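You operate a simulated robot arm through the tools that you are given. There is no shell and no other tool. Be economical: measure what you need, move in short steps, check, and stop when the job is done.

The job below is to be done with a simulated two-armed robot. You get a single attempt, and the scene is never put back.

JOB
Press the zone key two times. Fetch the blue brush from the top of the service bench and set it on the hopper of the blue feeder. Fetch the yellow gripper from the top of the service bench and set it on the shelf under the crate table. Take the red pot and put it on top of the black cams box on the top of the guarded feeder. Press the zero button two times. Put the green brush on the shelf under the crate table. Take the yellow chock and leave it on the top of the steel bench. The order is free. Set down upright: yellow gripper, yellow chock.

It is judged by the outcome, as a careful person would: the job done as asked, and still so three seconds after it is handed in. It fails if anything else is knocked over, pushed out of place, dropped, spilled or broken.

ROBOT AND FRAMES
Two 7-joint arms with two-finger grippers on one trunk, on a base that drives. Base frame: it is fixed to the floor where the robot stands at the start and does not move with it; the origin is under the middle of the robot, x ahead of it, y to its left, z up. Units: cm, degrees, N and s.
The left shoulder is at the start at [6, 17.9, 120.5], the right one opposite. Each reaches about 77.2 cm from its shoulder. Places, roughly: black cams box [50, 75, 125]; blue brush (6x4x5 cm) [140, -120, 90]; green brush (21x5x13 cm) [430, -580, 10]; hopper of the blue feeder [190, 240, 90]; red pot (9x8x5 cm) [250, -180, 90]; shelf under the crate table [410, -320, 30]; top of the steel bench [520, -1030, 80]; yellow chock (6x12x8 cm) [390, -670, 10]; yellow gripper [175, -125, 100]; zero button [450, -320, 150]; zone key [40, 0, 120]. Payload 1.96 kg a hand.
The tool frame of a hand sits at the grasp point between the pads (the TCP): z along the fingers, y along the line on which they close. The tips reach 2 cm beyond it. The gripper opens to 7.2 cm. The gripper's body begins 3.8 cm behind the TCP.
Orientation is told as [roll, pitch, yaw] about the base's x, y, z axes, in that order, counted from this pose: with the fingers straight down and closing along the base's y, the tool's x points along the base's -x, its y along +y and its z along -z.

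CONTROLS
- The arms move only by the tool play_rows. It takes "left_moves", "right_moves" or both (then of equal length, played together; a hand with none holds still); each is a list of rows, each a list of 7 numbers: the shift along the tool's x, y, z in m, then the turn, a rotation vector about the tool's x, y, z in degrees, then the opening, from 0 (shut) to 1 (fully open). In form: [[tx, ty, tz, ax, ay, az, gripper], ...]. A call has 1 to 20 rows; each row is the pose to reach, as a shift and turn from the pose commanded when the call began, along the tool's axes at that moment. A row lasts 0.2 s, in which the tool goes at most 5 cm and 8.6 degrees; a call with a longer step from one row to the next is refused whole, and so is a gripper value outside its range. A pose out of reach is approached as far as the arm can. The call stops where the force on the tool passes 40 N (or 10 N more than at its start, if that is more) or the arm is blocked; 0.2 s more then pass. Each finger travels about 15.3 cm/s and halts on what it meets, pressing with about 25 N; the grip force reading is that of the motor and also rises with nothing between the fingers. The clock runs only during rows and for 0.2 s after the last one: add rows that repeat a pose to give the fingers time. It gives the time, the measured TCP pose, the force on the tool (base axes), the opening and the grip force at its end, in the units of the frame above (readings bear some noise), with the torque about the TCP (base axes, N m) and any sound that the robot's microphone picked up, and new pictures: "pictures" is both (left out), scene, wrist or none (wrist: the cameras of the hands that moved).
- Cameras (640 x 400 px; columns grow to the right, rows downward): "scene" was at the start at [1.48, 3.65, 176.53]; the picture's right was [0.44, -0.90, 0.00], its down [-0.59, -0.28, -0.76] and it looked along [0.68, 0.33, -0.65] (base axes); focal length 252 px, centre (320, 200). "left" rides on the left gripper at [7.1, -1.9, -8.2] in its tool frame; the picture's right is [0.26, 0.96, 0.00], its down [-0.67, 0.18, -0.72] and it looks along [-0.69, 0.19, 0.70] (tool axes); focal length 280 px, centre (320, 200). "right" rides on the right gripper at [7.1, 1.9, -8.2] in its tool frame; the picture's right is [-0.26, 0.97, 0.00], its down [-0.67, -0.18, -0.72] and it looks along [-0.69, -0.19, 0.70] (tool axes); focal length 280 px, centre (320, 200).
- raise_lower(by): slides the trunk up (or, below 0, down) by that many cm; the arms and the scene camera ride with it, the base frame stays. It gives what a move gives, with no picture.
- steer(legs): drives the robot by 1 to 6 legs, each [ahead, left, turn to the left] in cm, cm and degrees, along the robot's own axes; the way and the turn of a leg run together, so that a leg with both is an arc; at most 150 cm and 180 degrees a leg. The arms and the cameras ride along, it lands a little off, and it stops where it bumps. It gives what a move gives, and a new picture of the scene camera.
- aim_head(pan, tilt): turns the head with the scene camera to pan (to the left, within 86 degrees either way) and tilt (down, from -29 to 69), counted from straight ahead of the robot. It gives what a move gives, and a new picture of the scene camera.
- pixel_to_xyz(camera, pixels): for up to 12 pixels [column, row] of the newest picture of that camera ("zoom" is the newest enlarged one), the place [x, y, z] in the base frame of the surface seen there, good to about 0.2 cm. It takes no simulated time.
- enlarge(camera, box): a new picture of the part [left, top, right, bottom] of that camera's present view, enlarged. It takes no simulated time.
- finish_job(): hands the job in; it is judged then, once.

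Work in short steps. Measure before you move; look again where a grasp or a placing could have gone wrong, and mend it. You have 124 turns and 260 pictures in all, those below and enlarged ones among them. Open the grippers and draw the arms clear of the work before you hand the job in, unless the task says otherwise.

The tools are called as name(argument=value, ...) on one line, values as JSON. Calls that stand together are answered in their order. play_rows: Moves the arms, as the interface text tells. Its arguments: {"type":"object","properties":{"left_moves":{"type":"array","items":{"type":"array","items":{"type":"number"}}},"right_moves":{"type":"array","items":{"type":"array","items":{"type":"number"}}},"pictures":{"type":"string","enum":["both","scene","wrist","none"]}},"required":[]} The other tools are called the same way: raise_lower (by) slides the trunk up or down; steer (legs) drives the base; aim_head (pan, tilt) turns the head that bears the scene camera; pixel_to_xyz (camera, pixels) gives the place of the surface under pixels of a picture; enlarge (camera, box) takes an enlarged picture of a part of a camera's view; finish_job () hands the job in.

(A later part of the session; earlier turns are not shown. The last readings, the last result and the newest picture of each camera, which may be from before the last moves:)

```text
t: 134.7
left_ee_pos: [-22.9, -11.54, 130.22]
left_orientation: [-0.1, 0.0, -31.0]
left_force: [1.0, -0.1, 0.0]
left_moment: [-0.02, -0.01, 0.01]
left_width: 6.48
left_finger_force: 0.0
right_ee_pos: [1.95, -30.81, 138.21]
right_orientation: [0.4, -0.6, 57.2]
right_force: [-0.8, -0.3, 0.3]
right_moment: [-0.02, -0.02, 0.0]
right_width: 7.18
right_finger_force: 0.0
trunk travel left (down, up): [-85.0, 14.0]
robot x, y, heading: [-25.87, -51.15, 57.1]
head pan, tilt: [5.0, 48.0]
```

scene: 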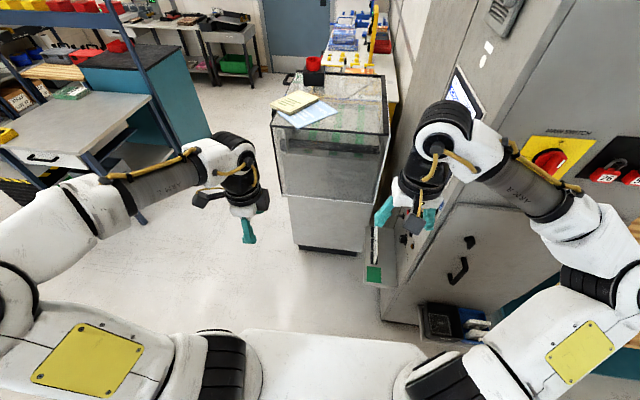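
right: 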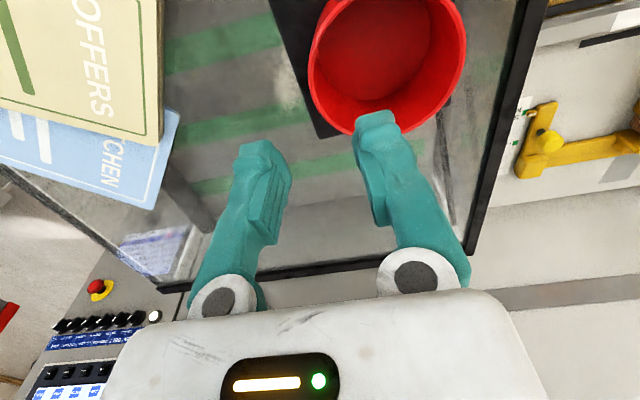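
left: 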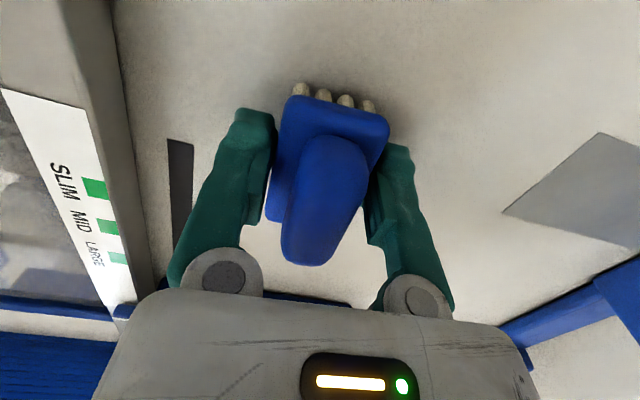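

I continue right along the bench, correcting heading by -1.6°.

steer(legs=[[0, 0, -1.6], [0, -100, 0], [0, -90, 0]])

aim_head(pan=0, tilt=50)

```text
t: 144.6
left_ee_pos: [135.71, -119.17, 130.25]
left_orientation: [-0.1, 0.0, -32.4]
left_force: [0.0, -0.6, -1.0]
left_moment: [0.01, 0.01, 0.03]
left_width: 6.49
left_finger_force: 0.2
right_ee_pos: [160.17, -138.96, 138.23]
right_orientation: [0.4, -0.7, 55.8]
right_force: [0.6, 1.0, -0.1]
right_moment: [0.0, 0.02, 0.04]
right_width: 7.22
right_finger_force: 0.0
trunk travel left (down, up): [-85.0, 14.0]
robot x, y, heading: [131.59, -158.47, 55.7]
head pan, tilt: [5.0, 48.0]
```

scene: 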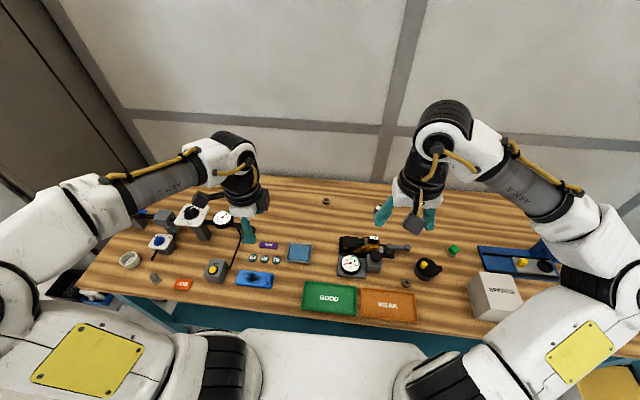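

```text
t: 145.2
left_ee_pos: [135.86, -119.37, 130.31]
left_orientation: [0.1, 0.0, -32.4]
left_force: [-0.6, -0.2, -0.7]
left_moment: [-0.02, -0.02, 0.02]
left_width: 6.49
left_finger_force: 0.0
right_ee_pos: [160.1, -139.08, 138.16]
right_orientation: [0.5, -0.6, 55.8]
right_force: [0.3, -0.4, -0.6]
right_moment: [-0.02, 0.03, -0.02]
right_width: 7.19
right_finger_force: 0.0
trunk travel left (down, up): [-85.0, 14.0]
robot x, y, heading: [131.58, -158.91, 55.7]
head pan, tilt: [0.0, 50.0]
```

scene: 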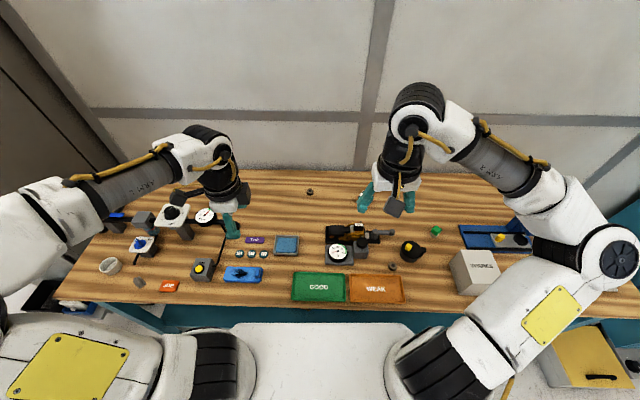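

The tester with the yellow gripper is at (350,240). I enlarge and measure it.

enlarge(camera="scene", box=[315, 212, 411, 272])

pixel_to_xyz(camera="zoom", pixels=[[270, 130], [230, 110], [300, 110], [150, 130], [340, 150], [420, 140], [200, 170], [260, 190], [280, 90], [240, 80]])

```text
6.67 times, centred on (363, 242) of scene
```

zoom: 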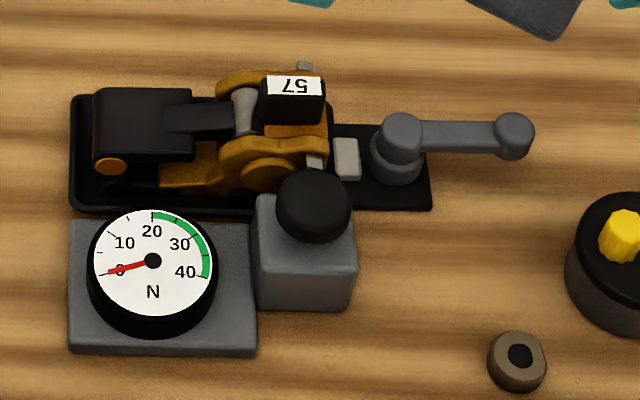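

```text
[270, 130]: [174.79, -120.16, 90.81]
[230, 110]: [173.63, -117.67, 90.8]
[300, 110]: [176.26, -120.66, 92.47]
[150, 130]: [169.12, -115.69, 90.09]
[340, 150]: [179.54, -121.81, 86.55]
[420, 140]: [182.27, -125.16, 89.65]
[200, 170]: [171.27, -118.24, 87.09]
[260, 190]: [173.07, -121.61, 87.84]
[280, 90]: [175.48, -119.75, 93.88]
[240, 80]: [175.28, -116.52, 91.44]
```

I look at the fixture with the right wrist camera for details.

enlarge(camera="right", box=[0, 0, 640, 400])

enlarge(camera="left", box=[0, 0, 640, 400])

```text
1.00 times, centred on (320, 200) of right (not enlarged: the box is as wide or as high as the picture)
```

zoom: 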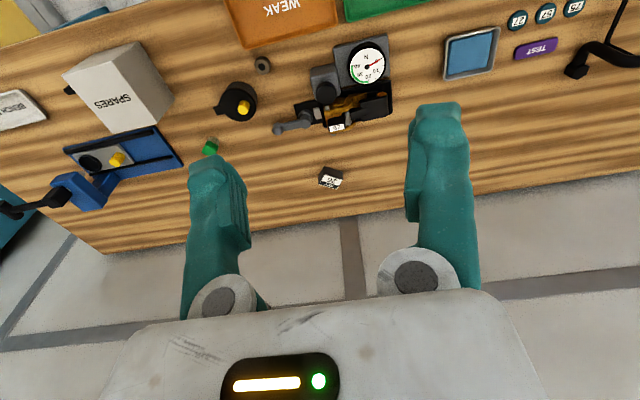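

```text
1.00 times, centred on (320, 200) of left (not enlarged: the box is as wide or as high as the picture)
```

zoom: 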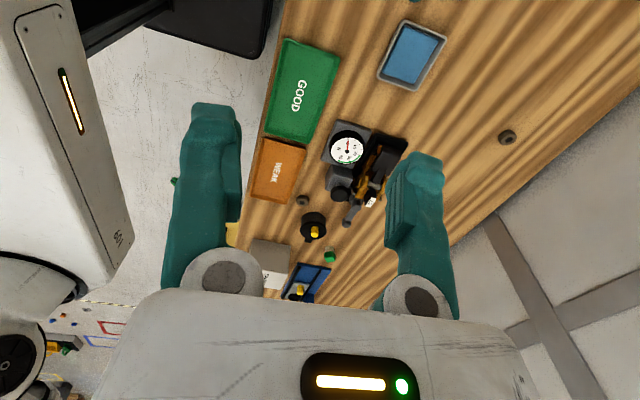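

enlarge(camera="right", box=[270, 30, 410, 140])

enlarge(camera="left", box=[315, 110, 425, 230])

```text
3.64 times, centred on (340, 85) of right
```

zoom: 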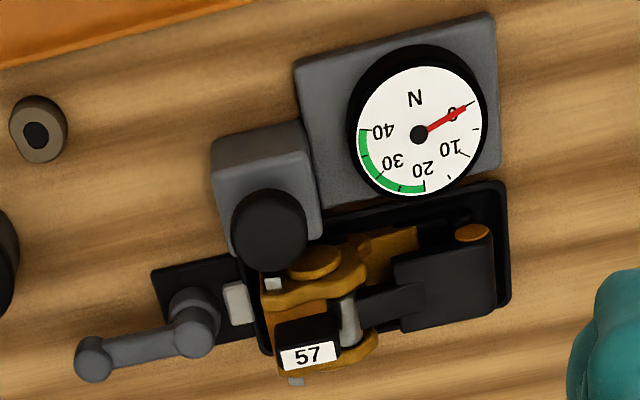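

```text
3.33 times, centred on (370, 170) of left
```

zoom: 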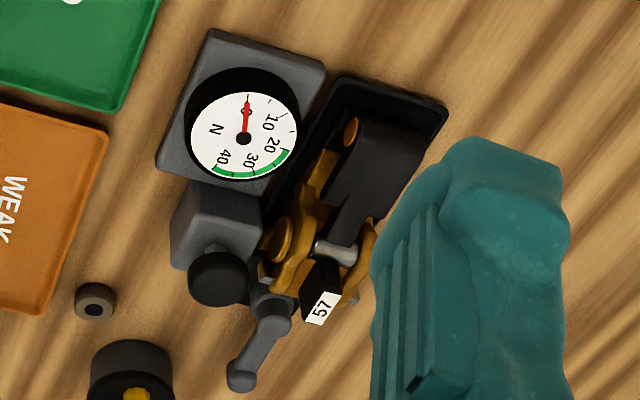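

The gripper (ochre, plate 57) lies in a black tray. Before choosing a grasp I look at the crate table's shelf, to the robot's right.

aim_head(pan=-86, tilt=25)

enlarge(camera="scene", box=[200, 60, 400, 185])

```text
t: 146.8
left_ee_pos: [135.84, -119.4, 130.27]
left_orientation: [0.0, 0.0, -32.4]
left_force: [0.0, 0.1, -0.2]
left_moment: [-0.01, 0.04, 0.02]
left_width: 6.44
left_finger_force: 0.1
right_ee_pos: [160.2, -139.13, 138.29]
right_orientation: [0.3, -0.7, 55.8]
right_force: [0.8, -0.2, 0.0]
right_moment: [-0.01, 0.0, 0.01]
right_width: 7.2
right_finger_force: 0.1
trunk travel left (down, up): [-85.0, 14.0]
robot x, y, heading: [131.53, -158.42, 55.7]
head pan, tilt: [-85.9, 25.0]
```

scene: 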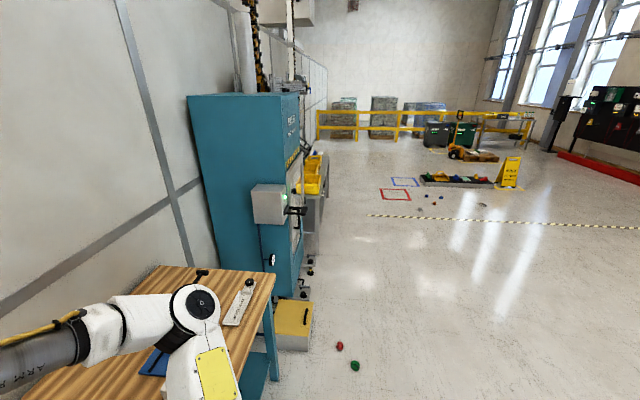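

```text
3.20 times, centred on (300, 122) of scene
```

zoom: 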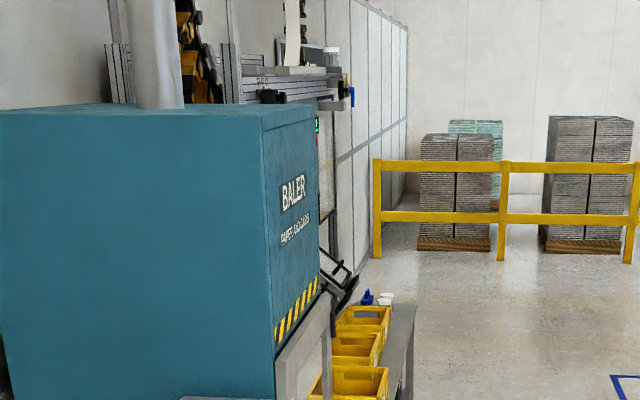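

The crate table is beyond the baler. I measure its place to plan the drive.

pixel_to_xyz(camera="scene", pixels=[[303, 220], [325, 190], [318, 232], [327, 160], [308, 255], [303, 290], [295, 350], [312, 330], [320, 178], [310, 205], [345, 175], [300, 120]])

```text
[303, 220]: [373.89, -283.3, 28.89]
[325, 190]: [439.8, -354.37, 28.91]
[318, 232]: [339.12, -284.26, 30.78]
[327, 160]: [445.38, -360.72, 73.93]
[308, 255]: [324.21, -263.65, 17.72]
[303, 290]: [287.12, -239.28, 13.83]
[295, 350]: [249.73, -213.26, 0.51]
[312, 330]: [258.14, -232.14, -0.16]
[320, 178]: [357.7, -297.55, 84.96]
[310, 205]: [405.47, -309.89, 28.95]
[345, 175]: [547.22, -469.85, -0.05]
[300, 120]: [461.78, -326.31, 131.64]
```

The shelf is at z 29 under a top at 74, so a tilted grasp will help. I first take a close look at the gripper with the left wrist camera.

aim_head(pan=-10, tilt=52)

play_rows(left_moves=[[-0.025, 0.025, 0.02, 0, 0, 0, 1], [-0.05, 0.05, 0.05, 0, 0, 0, 1], [-0.075, 0.075, 0.08, 0, 0, 0, 1], [-0.1, 0.1, 0.11, 0, 0, 0, 1], [-0.125, 0.125, 0.14, 0, 0, 0, 1], [-0.15, 0.15, 0.17, 0, 0, 0, 1], [-0.175, 0.175, 0.2, 0, 0, 0, 1], [-0.205, 0.2, 0.23, 0, 0, 0, 1]])

```text
t: 148.3
left_ee_pos: [135.83, -119.35, 130.33]
left_orientation: [0.0, 0.0, -32.4]
left_force: [0.6, 0.1, 0.2]
left_moment: [-0.04, 0.02, 0.01]
left_width: 6.49
left_finger_force: 0.0
right_ee_pos: [160.21, -139.04, 138.1]
right_orientation: [0.4, -0.7, 55.9]
right_force: [-0.1, 1.0, -0.5]
right_moment: [0.03, 0.0, 0.01]
right_width: 7.2
right_finger_force: 0.1
trunk travel left (down, up): [-85.0, 14.0]
robot x, y, heading: [132.03, -158.46, 55.5]
head pan, tilt: [-10.0, 52.0]
```

scene: 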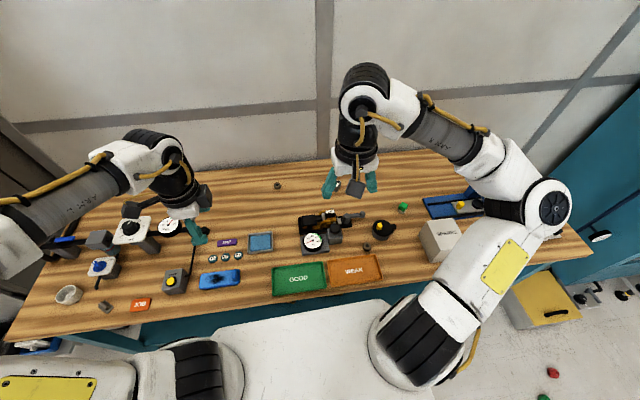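

```text
t: 150.1
left_ee_pos: [163.95, -113.51, 107.31]
left_orientation: [0.0, 0.0, -32.4]
left_force: [0.4, 0.4, -0.7]
left_moment: [-0.03, 0.01, 0.02]
left_width: 7.19
left_finger_force: 0.1
right_ee_pos: [160.39, -138.99, 138.16]
right_orientation: [0.6, -0.7, 55.8]
right_force: [1.2, 0.2, 0.0]
right_moment: [0.0, -0.01, 0.02]
right_width: 7.22
right_finger_force: 0.1
trunk travel left (down, up): [-85.0, 14.0]
robot x, y, heading: [131.55, -158.64, 55.8]
head pan, tilt: [-10.0, 52.0]
```

scene: 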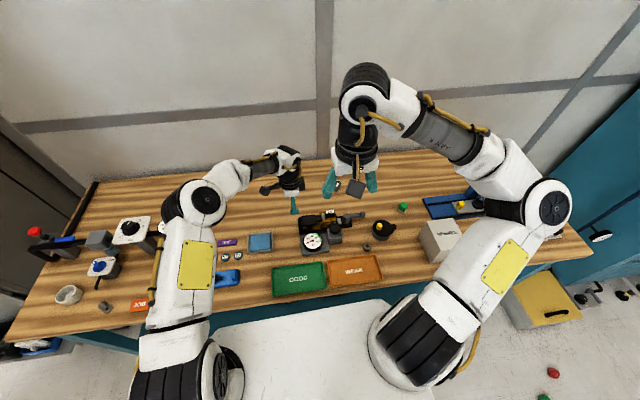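
left: 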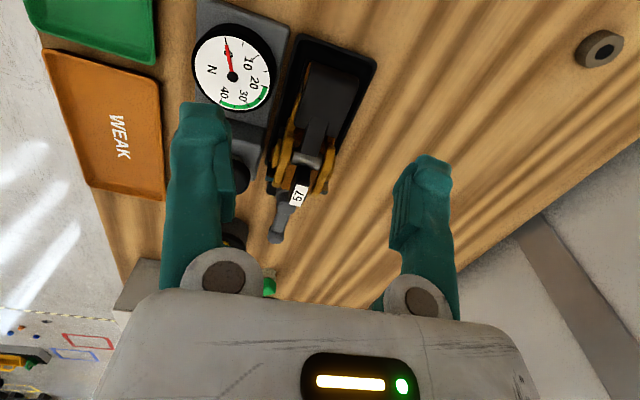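

enlarge(camera="left", box=[190, 20, 390, 250])

enlarge(camera="left", box=[250, 30, 380, 250])

enlarge(camera="scene", box=[290, 200, 378, 256])

```text
1.74 times, centred on (290, 135) of left
```

zoom: 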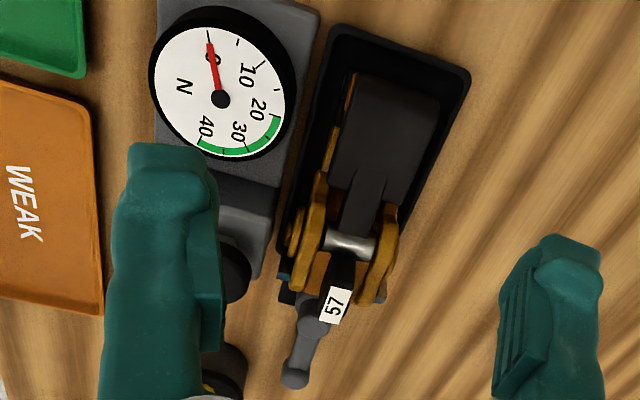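

```text
1.82 times, centred on (315, 140) of left
```

zoom: 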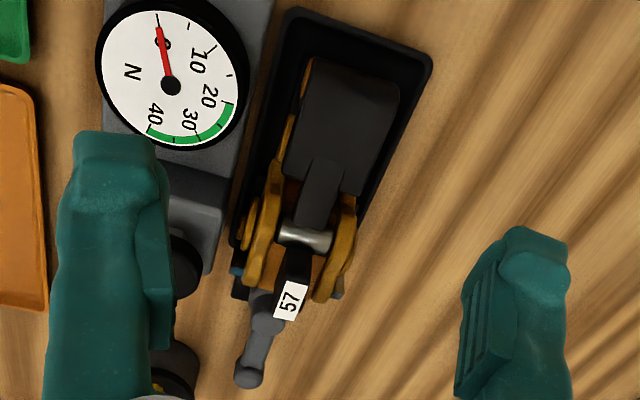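

```text
7.14 times, centred on (334, 228) of scene
```

zoom: 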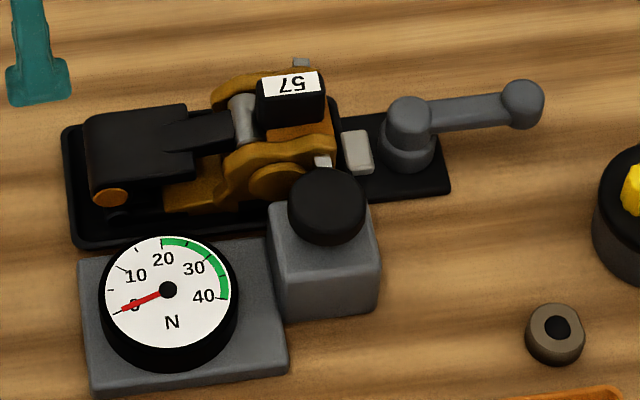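

pixel_to_xyz(camera="zoom", pixels=[[110, 197], [100, 130], [185, 110], [150, 180], [280, 180], [230, 90], [290, 110], [300, 62], [322, 160], [345, 205], [290, 220], [75, 235]])

enlarge(camera="left", box=[190, 20, 390, 145])

pixel_to_xyz(camera="zoom", pixels=[[410, 45], [500, 90], [350, 110], [420, 150], [365, 225], [485, 240], [530, 140], [355, 200], [280, 150], [440, 350], [330, 330], [475, 350]])

```text
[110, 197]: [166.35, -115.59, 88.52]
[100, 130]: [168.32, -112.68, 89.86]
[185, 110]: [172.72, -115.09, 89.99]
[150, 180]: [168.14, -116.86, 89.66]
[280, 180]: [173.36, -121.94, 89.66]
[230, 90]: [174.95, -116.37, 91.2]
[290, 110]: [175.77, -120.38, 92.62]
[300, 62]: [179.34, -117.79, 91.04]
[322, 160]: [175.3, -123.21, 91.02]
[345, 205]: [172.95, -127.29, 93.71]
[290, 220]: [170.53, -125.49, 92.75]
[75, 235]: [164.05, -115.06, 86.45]
```

```text
3.20 times, centred on (290, 82) of left
```

zoom: 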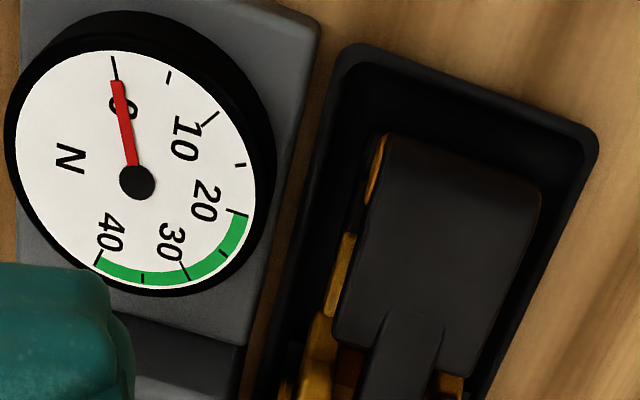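

```text
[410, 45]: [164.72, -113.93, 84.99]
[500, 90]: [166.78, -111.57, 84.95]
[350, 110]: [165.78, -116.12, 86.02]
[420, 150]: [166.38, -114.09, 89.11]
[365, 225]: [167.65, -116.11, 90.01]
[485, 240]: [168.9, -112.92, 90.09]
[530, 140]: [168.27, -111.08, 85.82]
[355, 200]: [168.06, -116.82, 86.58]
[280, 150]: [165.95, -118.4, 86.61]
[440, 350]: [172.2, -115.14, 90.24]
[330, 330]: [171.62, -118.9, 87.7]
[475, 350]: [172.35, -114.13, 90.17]
```

pixel_to_xyz(camera="zoom", pixels=[[262, 160], [268, 200], [240, 260], [315, 60], [250, 330], [330, 150], [320, 200], [372, 170], [340, 280], [575, 190], [520, 260], [455, 320]])

```text
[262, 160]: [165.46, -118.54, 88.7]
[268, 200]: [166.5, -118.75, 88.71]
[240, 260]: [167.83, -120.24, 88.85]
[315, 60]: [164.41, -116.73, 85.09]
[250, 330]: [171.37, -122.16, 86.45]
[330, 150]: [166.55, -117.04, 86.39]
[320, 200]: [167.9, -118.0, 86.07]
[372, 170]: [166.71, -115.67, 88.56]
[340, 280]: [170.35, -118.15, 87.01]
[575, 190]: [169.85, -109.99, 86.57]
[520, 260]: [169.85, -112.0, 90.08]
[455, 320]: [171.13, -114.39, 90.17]
```

Jaw block spans s -0.9…3.9 with the tray rim at z 86.4. I pose the left hand above it, tilted 35° toward the right, closing across the jaw.

play_rows(left_moves=[[-0.013, 0.004, 0, 0, -7, 0.4, 0.83], [-0.026, 0.008, 0.02, 0, -14, 0.8, 0.83], [-0.04, 0.012, 0.04, 0, -21, 1.2, 0.83], [-0.053, 0.016, 0.065, 0, -28, 1.6, 0.83], [-0.066, 0.02, 0.093, 0, -35, 1.9, 0.83], [-0.066, 0.02, 0.093, 0, -35, 1.9, 0.83]])

enlarge(camera="scene", box=[270, 180, 390, 264])

```text
t: 151.5
left_ee_pos: [170.43, -115.44, 97.98]
left_orientation: [0.6, -35.1, -34.5]
left_force: [0.1, -0.9, 0.0]
left_moment: [0.0, 0.01, 0.0]
left_width: 6.01
left_finger_force: 0.1
right_ee_pos: [160.13, -139.16, 138.19]
right_orientation: [0.4, -0.8, 55.9]
right_force: [-0.3, 0.1, -0.5]
right_moment: [0.01, 0.03, -0.03]
right_width: 7.18
right_finger_force: 0.0
trunk travel left (down, up): [-85.0, 14.0]
robot x, y, heading: [131.76, -158.94, 55.8]
head pan, tilt: [-10.0, 52.0]
```

scene: 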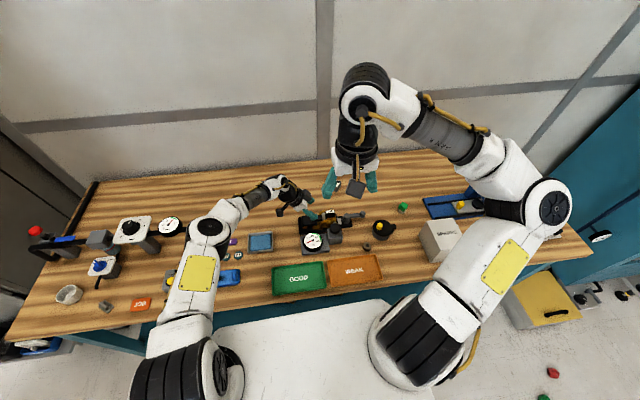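
left: 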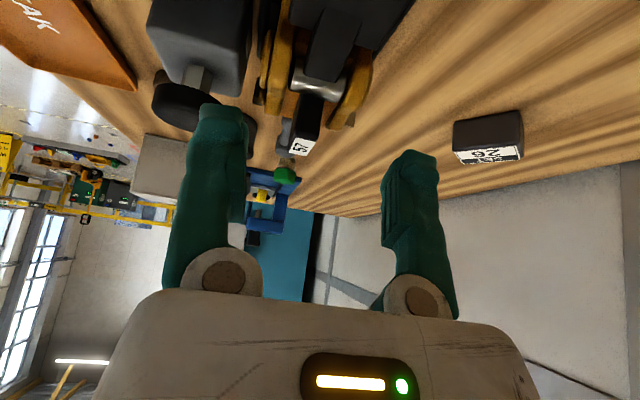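

```text
4.76 times, centred on (330, 222) of scene
```

zoom: 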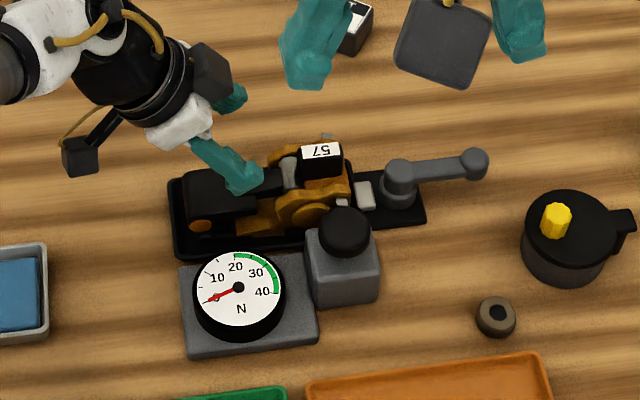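

Aligned well. I descend vertically 9 cm to straddle the jaw block.

play_rows(left_moves=[[0.0172, 0, 0.0246, 0, 0, 0, 0.83], [0.0344, 0, 0.0491, 0, 0, 0, 0.83], [0.0459, 0, 0.0655, 0, 0, 0, 0.83], [0.0522, 0, 0.0745, 0, 0, 0, 0.83]])

enlarge(camera="scene", box=[270, 180, 390, 264])

```text
t: 152.5
left_ee_pos: [170.14, -115.54, 89.93]
left_orientation: [0.6, -34.9, -34.6]
left_force: [0.0, 0.1, 0.3]
left_moment: [0.0, 0.01, -0.01]
left_width: 5.97
left_finger_force: 0.0
left hand out of reach, approached as far as the arm can: row 3, 4
right_ee_pos: [160.15, -138.96, 138.33]
right_orientation: [0.3, -0.6, 55.8]
right_force: [1.6, 0.1, 0.6]
right_moment: [0.01, 0.0, -0.04]
right_width: 7.19
right_finger_force: 0.1
trunk travel left (down, up): [-85.0, 14.0]
robot x, y, heading: [131.68, -158.74, 56.0]
head pan, tilt: [-10.0, 52.0]
```

scene: 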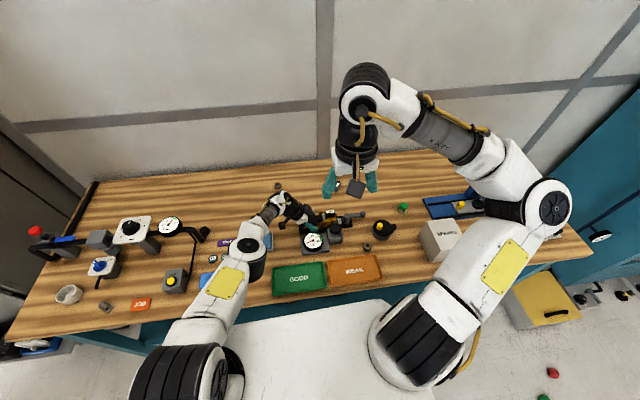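
left: 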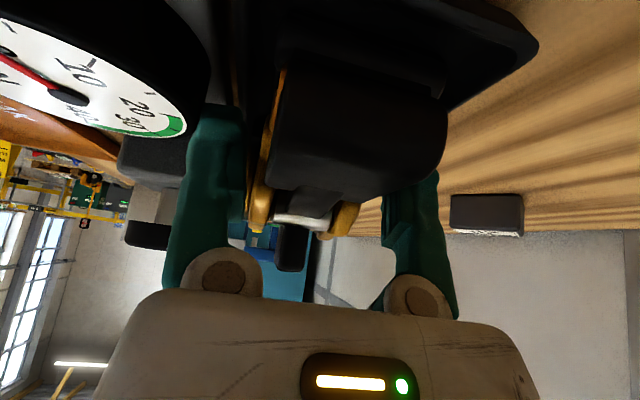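

```text
4.76 times, centred on (330, 222) of scene
```

zoom: 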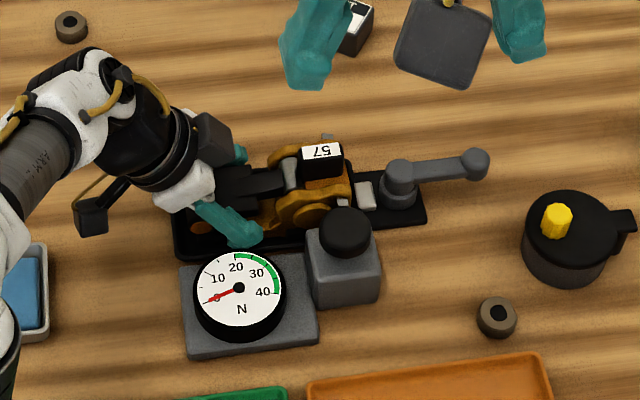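

The arm is at its limit 1 cm high, so I lower the trunk by 1 cm instead, then close.

raise_lower(by=-1.1)

play_rows(left_moves=[[0, 0, 0, 0, 0, 0, 0.7], [0, 0, 0, 0, 0, 0, 0.4], [0, 0, 0, 0, 0, 0, 0.3], [0, 0, 0, 0, 0, 0, 0.3]], pictures="wrist")

```text
t: 153.1
left_ee_pos: [170.09, -115.63, 88.82]
left_orientation: [0.6, -35.0, -34.7]
left_force: [-0.2, 0.3, -0.2]
left_moment: [0.0, 0.01, 0.0]
left_width: 5.98
left_finger_force: 0.1
right_ee_pos: [160.19, -139.18, 137.07]
right_orientation: [0.4, -0.7, 55.8]
right_force: [0.3, -0.5, 1.3]
right_moment: [-0.01, -0.01, 0.02]
right_width: 7.21
right_finger_force: 0.0
trunk travel left (down, up): [-83.9, 15.1]
robot x, y, heading: [131.82, -158.27, 55.9]
head pan, tilt: [-10.0, 52.0]
```

```text
t: 154.1
left_ee_pos: [170.06, -115.6, 88.87]
left_orientation: [0.7, -35.0, -34.5]
left_force: [0.4, -0.2, -0.8]
left_moment: [0.04, 0.03, -0.01]
left_width: 5.18
left_finger_force: 25.1
right_ee_pos: [160.09, -139.25, 137.03]
right_orientation: [0.6, -0.6, 55.8]
right_force: [0.0, 1.0, -0.2]
right_moment: [0.01, -0.01, -0.04]
right_width: 7.23
right_finger_force: 0.0
trunk travel left (down, up): [-83.9, 15.1]
robot x, y, heading: [131.64, -158.7, 55.6]
head pan, tilt: [-10.0, 52.0]
```

left: 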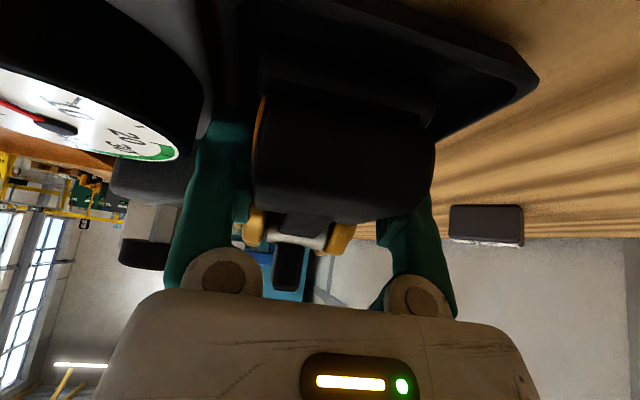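

Gripped at 5.2 cm. I lift 4 cm with the trunk and check whether the gripper comes free and stays level.

raise_lower(by=4)

enlarge(camera="scene", box=[270, 180, 390, 264])

enlarge(camera="left", box=[0, 0, 640, 400])

```text
t: 154.9
left_ee_pos: [170.1, -115.66, 92.8]
left_orientation: [0.7, -35.0, -34.6]
left_force: [-0.3, 0.5, -2.0]
left_moment: [0.05, 0.06, -0.01]
left_width: 5.22
left_finger_force: 24.7
right_ee_pos: [160.16, -139.12, 141.12]
right_orientation: [0.5, -0.5, 55.8]
right_force: [0.1, 0.7, -0.7]
right_moment: [0.0, 0.01, 0.01]
right_width: 7.2
right_finger_force: 0.0
trunk travel left (down, up): [-87.9, 11.1]
robot x, y, heading: [131.52, -158.89, 55.7]
head pan, tilt: [-10.0, 52.0]
```

```text
4.76 times, centred on (330, 222) of scene
```

zoom: 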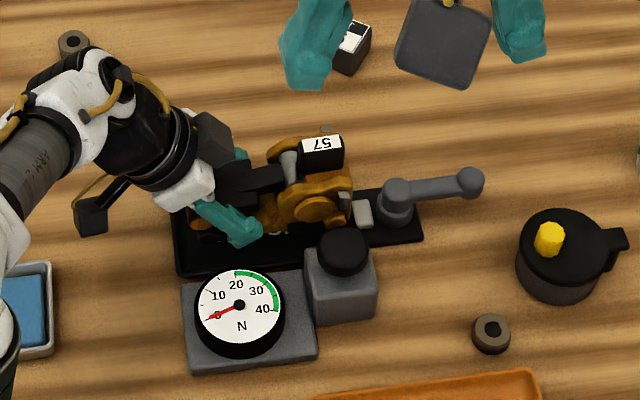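

```text
1.00 times, centred on (320, 200) of left (not enlarged: the box is as wide or as high as the picture)
```

zoom: 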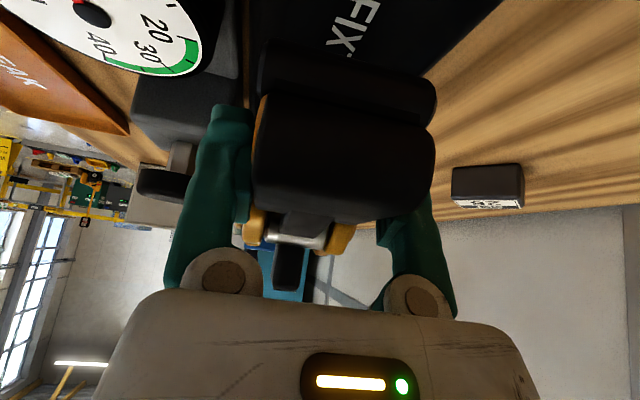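

Free and level (about 2 N). I lift further and draw it back toward the robot.

play_rows(left_moves=[[-0.023, 0, -0.033, 0, 0, 0, 0.3], [-0.046, 0, -0.066, 0, 0, 0, 0.3], [-0.069, 0, -0.098, 0, 0, 0, 0.3], [-0.085, -0.015, -0.127, 0, 0, 0, 0.3], [-0.095, -0.035, -0.15, 0, 0, 0, 0.3], [-0.105, -0.06, -0.175, 0, 0, 0, 0.3], [-0.115, -0.085, -0.2, 0, 0, 0, 0.3], [-0.12, -0.11, -0.225, 0, 0, 0, 0.3], [-0.12, -0.14, -0.25, 0, 0, 0, 0.3]], pictures="wrist")

```text
t: 156.9
left_ee_pos: [158.18, -125.01, 120.1]
left_orientation: [0.6, -34.9, -34.6]
left_force: [-0.4, 0.0, -1.8]
left_moment: [0.1, 0.01, 0.02]
left_width: 5.19
left_finger_force: 25.1
right_ee_pos: [160.0, -139.18, 141.13]
right_orientation: [0.4, -0.6, 55.7]
right_force: [0.7, -0.9, 0.8]
right_moment: [0.02, -0.01, 0.03]
right_width: 7.19
right_finger_force: 0.1
trunk travel left (down, up): [-87.9, 11.1]
robot x, y, heading: [131.87, -158.37, 55.5]
head pan, tilt: [-10.0, 52.0]
```

left: 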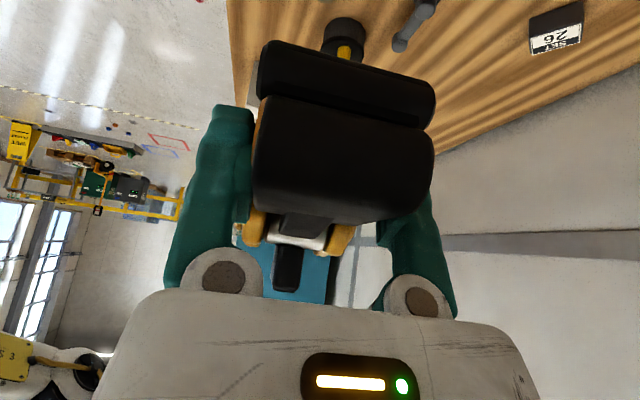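

I measure the two small red and green items on the floor so as not to drive over them.

pixel_to_xyz(camera="scene", pixels=[[552, 373], [543, 397], [545, 320], [600, 340]])

aim_head(pan=-86, tilt=40)

```text
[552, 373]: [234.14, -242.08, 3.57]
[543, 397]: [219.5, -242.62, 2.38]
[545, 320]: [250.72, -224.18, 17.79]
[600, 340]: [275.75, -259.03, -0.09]
```

```text
t: 158.4
left_ee_pos: [158.46, -124.89, 120.15]
left_orientation: [0.5, -35.0, -34.6]
left_force: [-0.5, 0.3, -0.8]
left_moment: [0.04, 0.07, 0.02]
left_width: 5.19
left_finger_force: 25.6
right_ee_pos: [160.18, -139.11, 141.08]
right_orientation: [0.5, -0.6, 55.9]
right_force: [0.2, 0.2, -0.3]
right_moment: [-0.03, 0.0, 0.0]
right_width: 7.19
right_finger_force: 0.1
trunk travel left (down, up): [-87.9, 11.1]
robot x, y, heading: [131.88, -158.47, 55.5]
head pan, tilt: [-85.9, 40.0]
```

scene: 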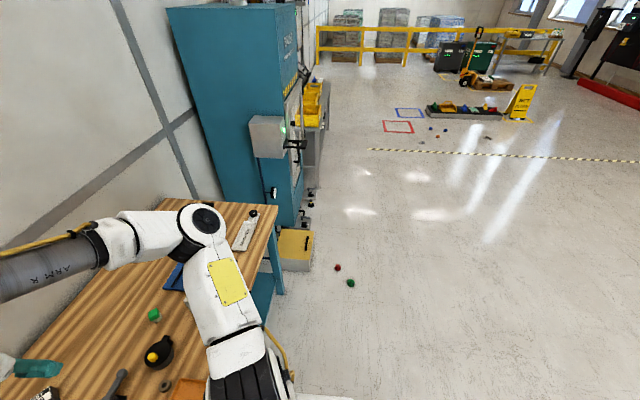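

The knobs lie at s≈-67…-76, so I pass them well outside (s≈-130), then go right toward the crate table.

steer(legs=[[-74, -40, 0], [0, -150, 0], [0, -110, 0]])

aim_head(pan=-15, tilt=35)

```text
t: 175.2
left_ee_pos: [365.82, -355.56, 120.03]
left_orientation: [0.6, -35.0, -35.0]
left_force: [0.0, -0.9, -1.7]
left_moment: [0.07, 0.05, 0.02]
left_width: 5.2
left_finger_force: 25.1
right_ee_pos: [367.42, -369.78, 141.03]
right_orientation: [0.5, -0.6, 55.4]
right_force: [0.3, -0.2, 0.6]
right_moment: [0.0, -0.02, 0.0]
right_width: 7.18
right_finger_force: 0.1
trunk travel left (down, up): [-87.9, 11.1]
robot x, y, heading: [338.85, -389.06, 55.2]
head pan, tilt: [-85.9, 40.0]
```

scene: 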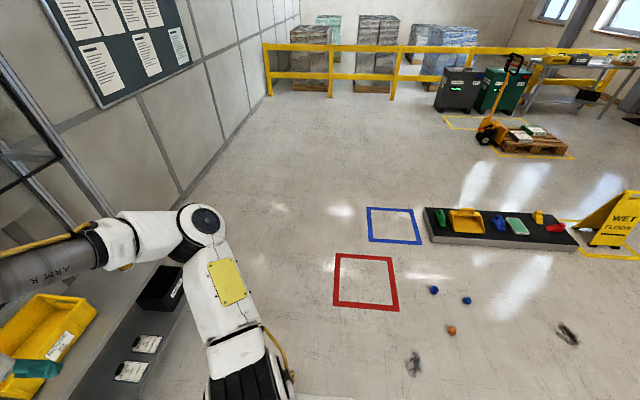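

```text
t: 176.6
left_ee_pos: [365.8, -355.63, 120.01]
left_orientation: [0.7, -34.9, -35.1]
left_force: [-0.3, 0.5, -1.4]
left_moment: [0.09, 0.08, -0.01]
left_width: 5.21
left_finger_force: 24.4
right_ee_pos: [367.43, -369.87, 141.11]
right_orientation: [0.5, -0.8, 55.4]
right_force: [-0.5, -0.2, 0.0]
right_moment: [-0.01, 0.0, 0.02]
right_width: 7.22
right_finger_force: 0.0
trunk travel left (down, up): [-87.9, 11.1]
robot x, y, heading: [338.79, -389.11, 55.3]
head pan, tilt: [-15.0, 35.0]
```

scene: 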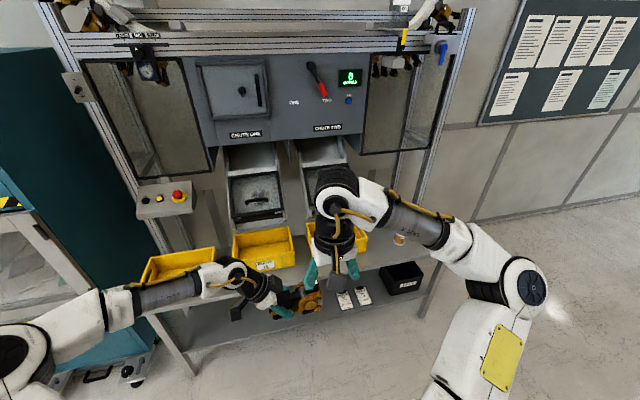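

I see the chute unit with a counter display at (350,75) and a blue button under it. I enlarge the panel and the shelf.

enlarge(camera="scene", box=[270, 50, 380, 140])

pixel_to_xyz(camera="scene", pixels=[[348, 100], [349, 78], [330, 120], [320, 70], [260, 330], [340, 300], [405, 278], [200, 350], [300, 270], [420, 310], [265, 255], [300, 327]])

enlarge(camera="scene", box=[130, 210, 450, 400])

```text
4.44 times, centred on (325, 95) of scene
```

zoom: 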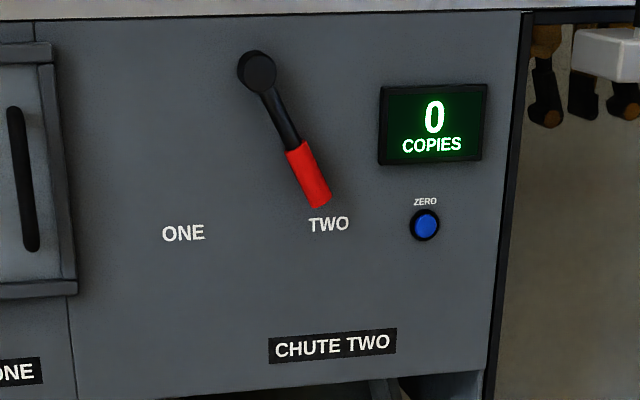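

```text
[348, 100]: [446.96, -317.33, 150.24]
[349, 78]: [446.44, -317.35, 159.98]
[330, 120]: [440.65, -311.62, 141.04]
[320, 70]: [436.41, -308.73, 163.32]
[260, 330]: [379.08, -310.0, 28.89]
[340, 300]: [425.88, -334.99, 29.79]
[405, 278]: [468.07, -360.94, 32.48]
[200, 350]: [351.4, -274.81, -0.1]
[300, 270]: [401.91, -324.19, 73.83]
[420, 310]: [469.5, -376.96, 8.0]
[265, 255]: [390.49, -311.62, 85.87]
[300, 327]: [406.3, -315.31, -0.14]
```

```text
2.00 times, centred on (290, 305) of scene
```

zoom: 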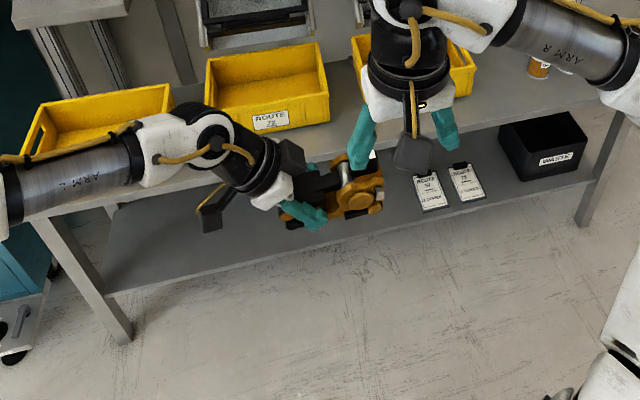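

The ZERO button is at [447,-317.3,150.2]. I move the left hand (with the gripper) back and left, point the right hand forward with fingers shut, and drive right into line.

play_rows(left_moves=[[0.0123, -0.01, -0.0086, 0, 0, 0, 0.3], [0.0246, -0.02, -0.0172, 0, 0, 0, 0.3], [0.0369, -0.03, -0.0258, 0, 0, 0, 0.3], [0.0492, -0.04, -0.0344, 0, 0, 0, 0.3], [0.0615, -0.05, -0.043, 0, 0, 0, 0.3], [0.0738, -0.06, -0.0516, 0, 0, 0, 0.3], [0.0861, -0.07, -0.06, 0, 0, 0, 0.3], [0.0984, -0.08, -0.069, 0, 0, 0, 0.3], [0.11, -0.09, -0.077, 0, 0, 0, 0.3], [0.123, -0.1, -0.086, 0, 0, 0, 0.3]], right_moves=[[0, -0.006, -0.01, 0, -8, 0, 0.6], [0, -0.012, -0.02, 0, -16, 0, 0.2], [-0.005, -0.018, -0.03, 0, -24, 0, 0], [-0.01, -0.024, -0.04, 0, -32, 0, 0], [-0.015, -0.03, -0.05, 0, -40, 0, 0], [-0.02, -0.036, -0.06, 0, -48, 0, 0], [-0.025, -0.042, -0.07, 0, -56, 0, 0], [-0.03, -0.048, -0.08, 0, -64, 0, 0], [-0.03, -0.052, -0.086, 0, -72, 0, 0], [-0.03, -0.055, -0.092, 0, -80, 0, 0]], pictures="none")

steer(legs=[[15, -30, 0]])

```text
t: 178.8
left_ee_pos: [347.56, -355.24, 119.95]
left_orientation: [0.7, -34.9, -35.0]
left_force: [-0.4, -0.2, -2.4]
left_moment: [0.05, 0.06, 0.01]
left_width: 5.22
left_finger_force: 25.0
right_ee_pos: [377.33, -369.56, 149.71]
right_orientation: [1.8, -80.8, 53.6]
right_force: [-0.7, 1.1, -0.8]
right_moment: [-0.01, -0.01, 0.0]
right_width: 0.0
right_finger_force: 24.9
right hand out of reach, approached as far as the arm can: row 5, 6, 7, 8, 9, 10
trunk travel left (down, up): [-87.9, 11.1]
robot x, y, heading: [338.88, -389.11, 55.3]
head pan, tilt: [-15.0, 35.0]
```

```text
t: 181.0
left_ee_pos: [380.44, -359.77, 120.02]
left_orientation: [0.8, -35.0, -35.1]
left_force: [-0.9, -0.4, -2.0]
left_moment: [0.08, 0.1, 0.0]
left_width: 5.19
left_finger_force: 24.3
right_ee_pos: [410.08, -374.17, 149.71]
right_orientation: [2.2, -80.6, 53.1]
right_force: [-0.1, 0.5, -0.8]
right_moment: [0.01, 0.01, -0.02]
right_width: 0.02
right_finger_force: 24.9
trunk travel left (down, up): [-87.9, 11.1]
robot x, y, heading: [371.74, -393.78, 55.5]
head pan, tilt: [-15.0, 35.0]
```

scene: 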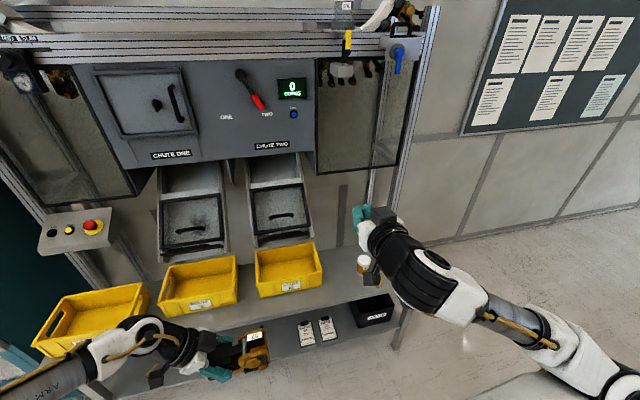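

The hand is in line (d≈549.7 vs button 548). I measure the overhanging frame before driving closer.

pixel_to_xyz(camera="scene", pixels=[[294, 114], [230, 12], [230, 38], [425, 40], [400, 60], [348, 45], [380, 15], [345, 8], [290, 88], [215, 250], [290, 265], [365, 262]])

enlarge(camera="scene", box=[270, 70, 330, 130])

```text
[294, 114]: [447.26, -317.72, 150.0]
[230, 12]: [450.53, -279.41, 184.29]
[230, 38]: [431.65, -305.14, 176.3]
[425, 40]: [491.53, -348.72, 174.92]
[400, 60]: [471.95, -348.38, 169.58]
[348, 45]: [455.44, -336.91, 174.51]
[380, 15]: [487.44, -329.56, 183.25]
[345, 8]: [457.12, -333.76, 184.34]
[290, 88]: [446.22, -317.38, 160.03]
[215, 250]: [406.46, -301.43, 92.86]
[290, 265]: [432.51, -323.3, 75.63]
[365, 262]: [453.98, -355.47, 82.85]
```

```text
6.67 times, centred on (300, 100) of scene
```

zoom: 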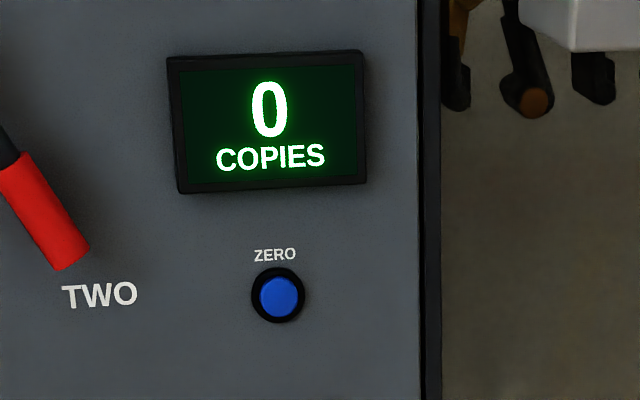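

Nothing obstructs at hand height. I drive 38 cm forward.

steer(legs=[[38, 0, 0]])

pixel_to_xyz(camera="scene", pixels=[[294, 114]])

```text
t: 183.4
left_ee_pos: [402.06, -329.01, 120.02]
left_orientation: [0.7, -35.0, -35.3]
left_force: [-0.4, -0.6, -1.9]
left_moment: [0.03, 0.03, 0.01]
left_width: 5.2
left_finger_force: 25.1
right_ee_pos: [432.0, -343.4, 149.65]
right_orientation: [2.5, -80.6, 52.6]
right_force: [-0.4, 0.0, 0.1]
right_moment: [0.0, 0.01, -0.03]
right_width: 0.0
right_finger_force: 25.3
trunk travel left (down, up): [-87.9, 11.1]
robot x, y, heading: [392.96, -362.66, 55.0]
head pan, tilt: [-15.0, 35.0]
```

scene: 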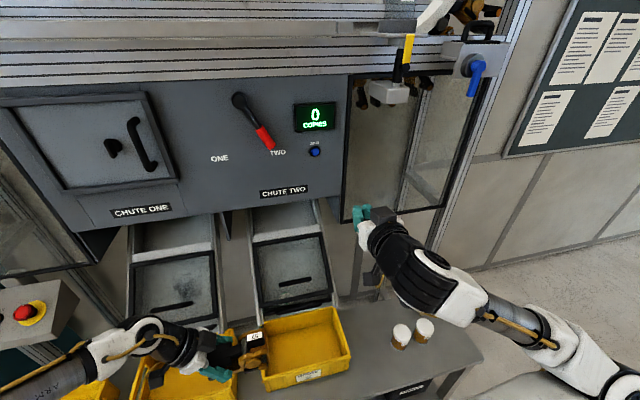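

```text
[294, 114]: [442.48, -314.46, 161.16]
```

The button is now at (315,152). I measure it and the panel around.

enlarge(camera="scene", box=[290, 130, 340, 170])

pixel_to_xyz(camera="zoom", pixels=[[320, 280], [310, 270], [330, 290], [320, 200], [400, 330], [200, 330], [320, 380]])

```text
10.00 times, centred on (315, 150) of scene
```

zoom: 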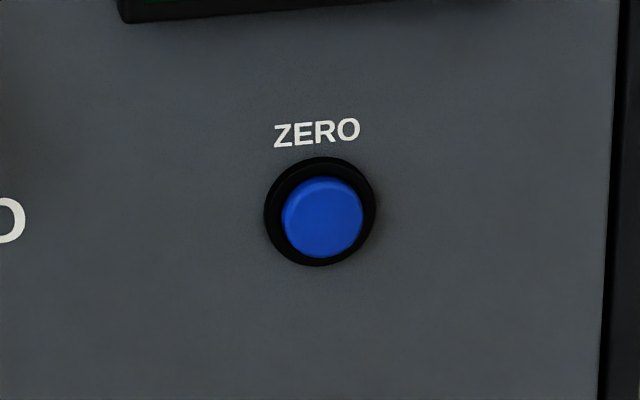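

```text
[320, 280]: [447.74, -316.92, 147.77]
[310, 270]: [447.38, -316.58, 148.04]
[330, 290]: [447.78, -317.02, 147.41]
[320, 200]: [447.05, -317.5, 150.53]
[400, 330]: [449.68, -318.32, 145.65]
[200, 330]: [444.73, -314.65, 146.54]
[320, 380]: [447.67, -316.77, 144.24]
```

I bring the right fingertip to about 3 cm in front of the button.

play_rows(right_moves=[[-0.008, 0.004, 0.04, 0, 0, 0, 0], [-0.016, 0.008, 0.08, 0, 0, 0, 0], [-0.024, 0.012, 0.12, 0, 0, 0, 0], [-0.032, 0.016, 0.16, 0, 0, 0, 0], [-0.04, 0.02, 0.2, 0, 0, 0, 0], [-0.0488, 0.0238, 0.2435, 0, 0, 0, 0]])

```text
t: 184.8
left_ee_pos: [402.23, -328.76, 119.88]
left_orientation: [0.5, -34.9, -35.2]
left_force: [0.4, 0.5, -2.1]
left_moment: [0.03, 0.06, 0.01]
left_width: 5.19
left_finger_force: 25.2
right_ee_pos: [444.22, -321.22, 150.33]
right_orientation: [2.2, -80.4, 53.1]
right_force: [-0.1, 0.1, 0.4]
right_moment: [0.03, -0.02, -0.01]
right_width: 0.0
right_finger_force: 25.4
trunk travel left (down, up): [-87.9, 11.1]
robot x, y, heading: [392.99, -362.89, 55.1]
head pan, tilt: [-15.0, 35.0]
```

scene: 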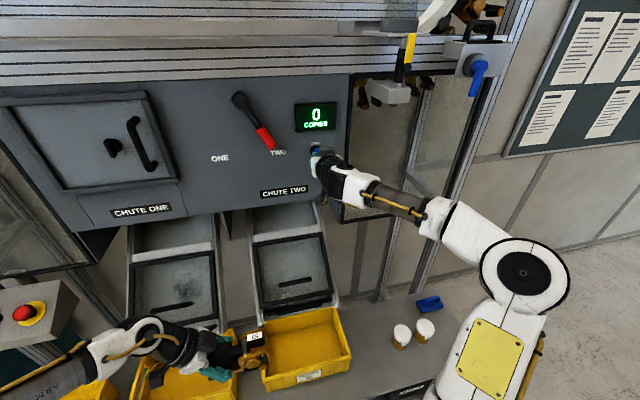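
right: 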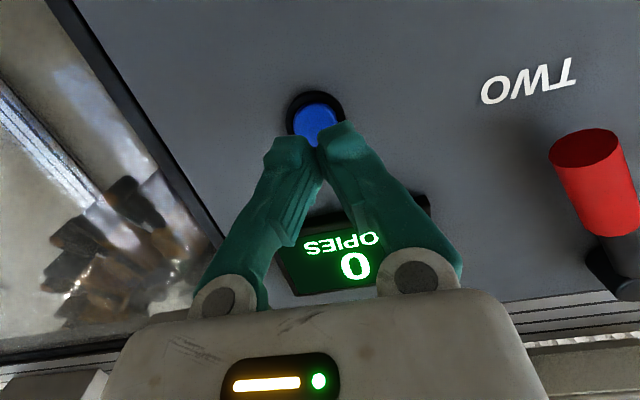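

pixel_to_xyz(camera="right", pixels=[[316, 118], [305, 118], [330, 118], [315, 105]])

```text
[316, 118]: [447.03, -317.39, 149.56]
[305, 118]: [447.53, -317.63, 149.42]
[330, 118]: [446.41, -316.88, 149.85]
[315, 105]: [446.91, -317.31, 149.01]
```

The tip lines up. I push along the normal up to about 0.6 cm past contact, hold, and check.

play_rows(right_moves=[[-0.0024, 0, 0.0187, 0, 0, 0, 0], [-0.0034, 0, 0.0246, 0, 0, 0, 0], [-0.0042, 0, 0.0286, 0, 0, 0, 0], [-0.0048, 0, 0.0325, 0, 0, 0, 0], [-0.0048, 0, 0.0325, 0, 0, 0, 0]], pictures="none")

```text
t: 186.0
left_ee_pos: [402.28, -328.81, 120.09]
left_orientation: [0.6, -35.0, -35.2]
left_force: [0.2, 1.2, -1.7]
left_moment: [0.04, 0.06, 0.0]
left_width: 5.21
left_finger_force: 25.1
right_ee_pos: [446.06, -318.92, 150.4]
right_orientation: [2.7, -80.6, 52.7]
right_force: [-0.2, -0.3, -0.1]
right_moment: [0.01, 0.0, -0.02]
right_width: 0.0
right_finger_force: 25.2
trunk travel left (down, up): [-87.9, 11.1]
robot x, y, heading: [393.09, -362.93, 55.2]
head pan, tilt: [-15.0, 35.0]
```

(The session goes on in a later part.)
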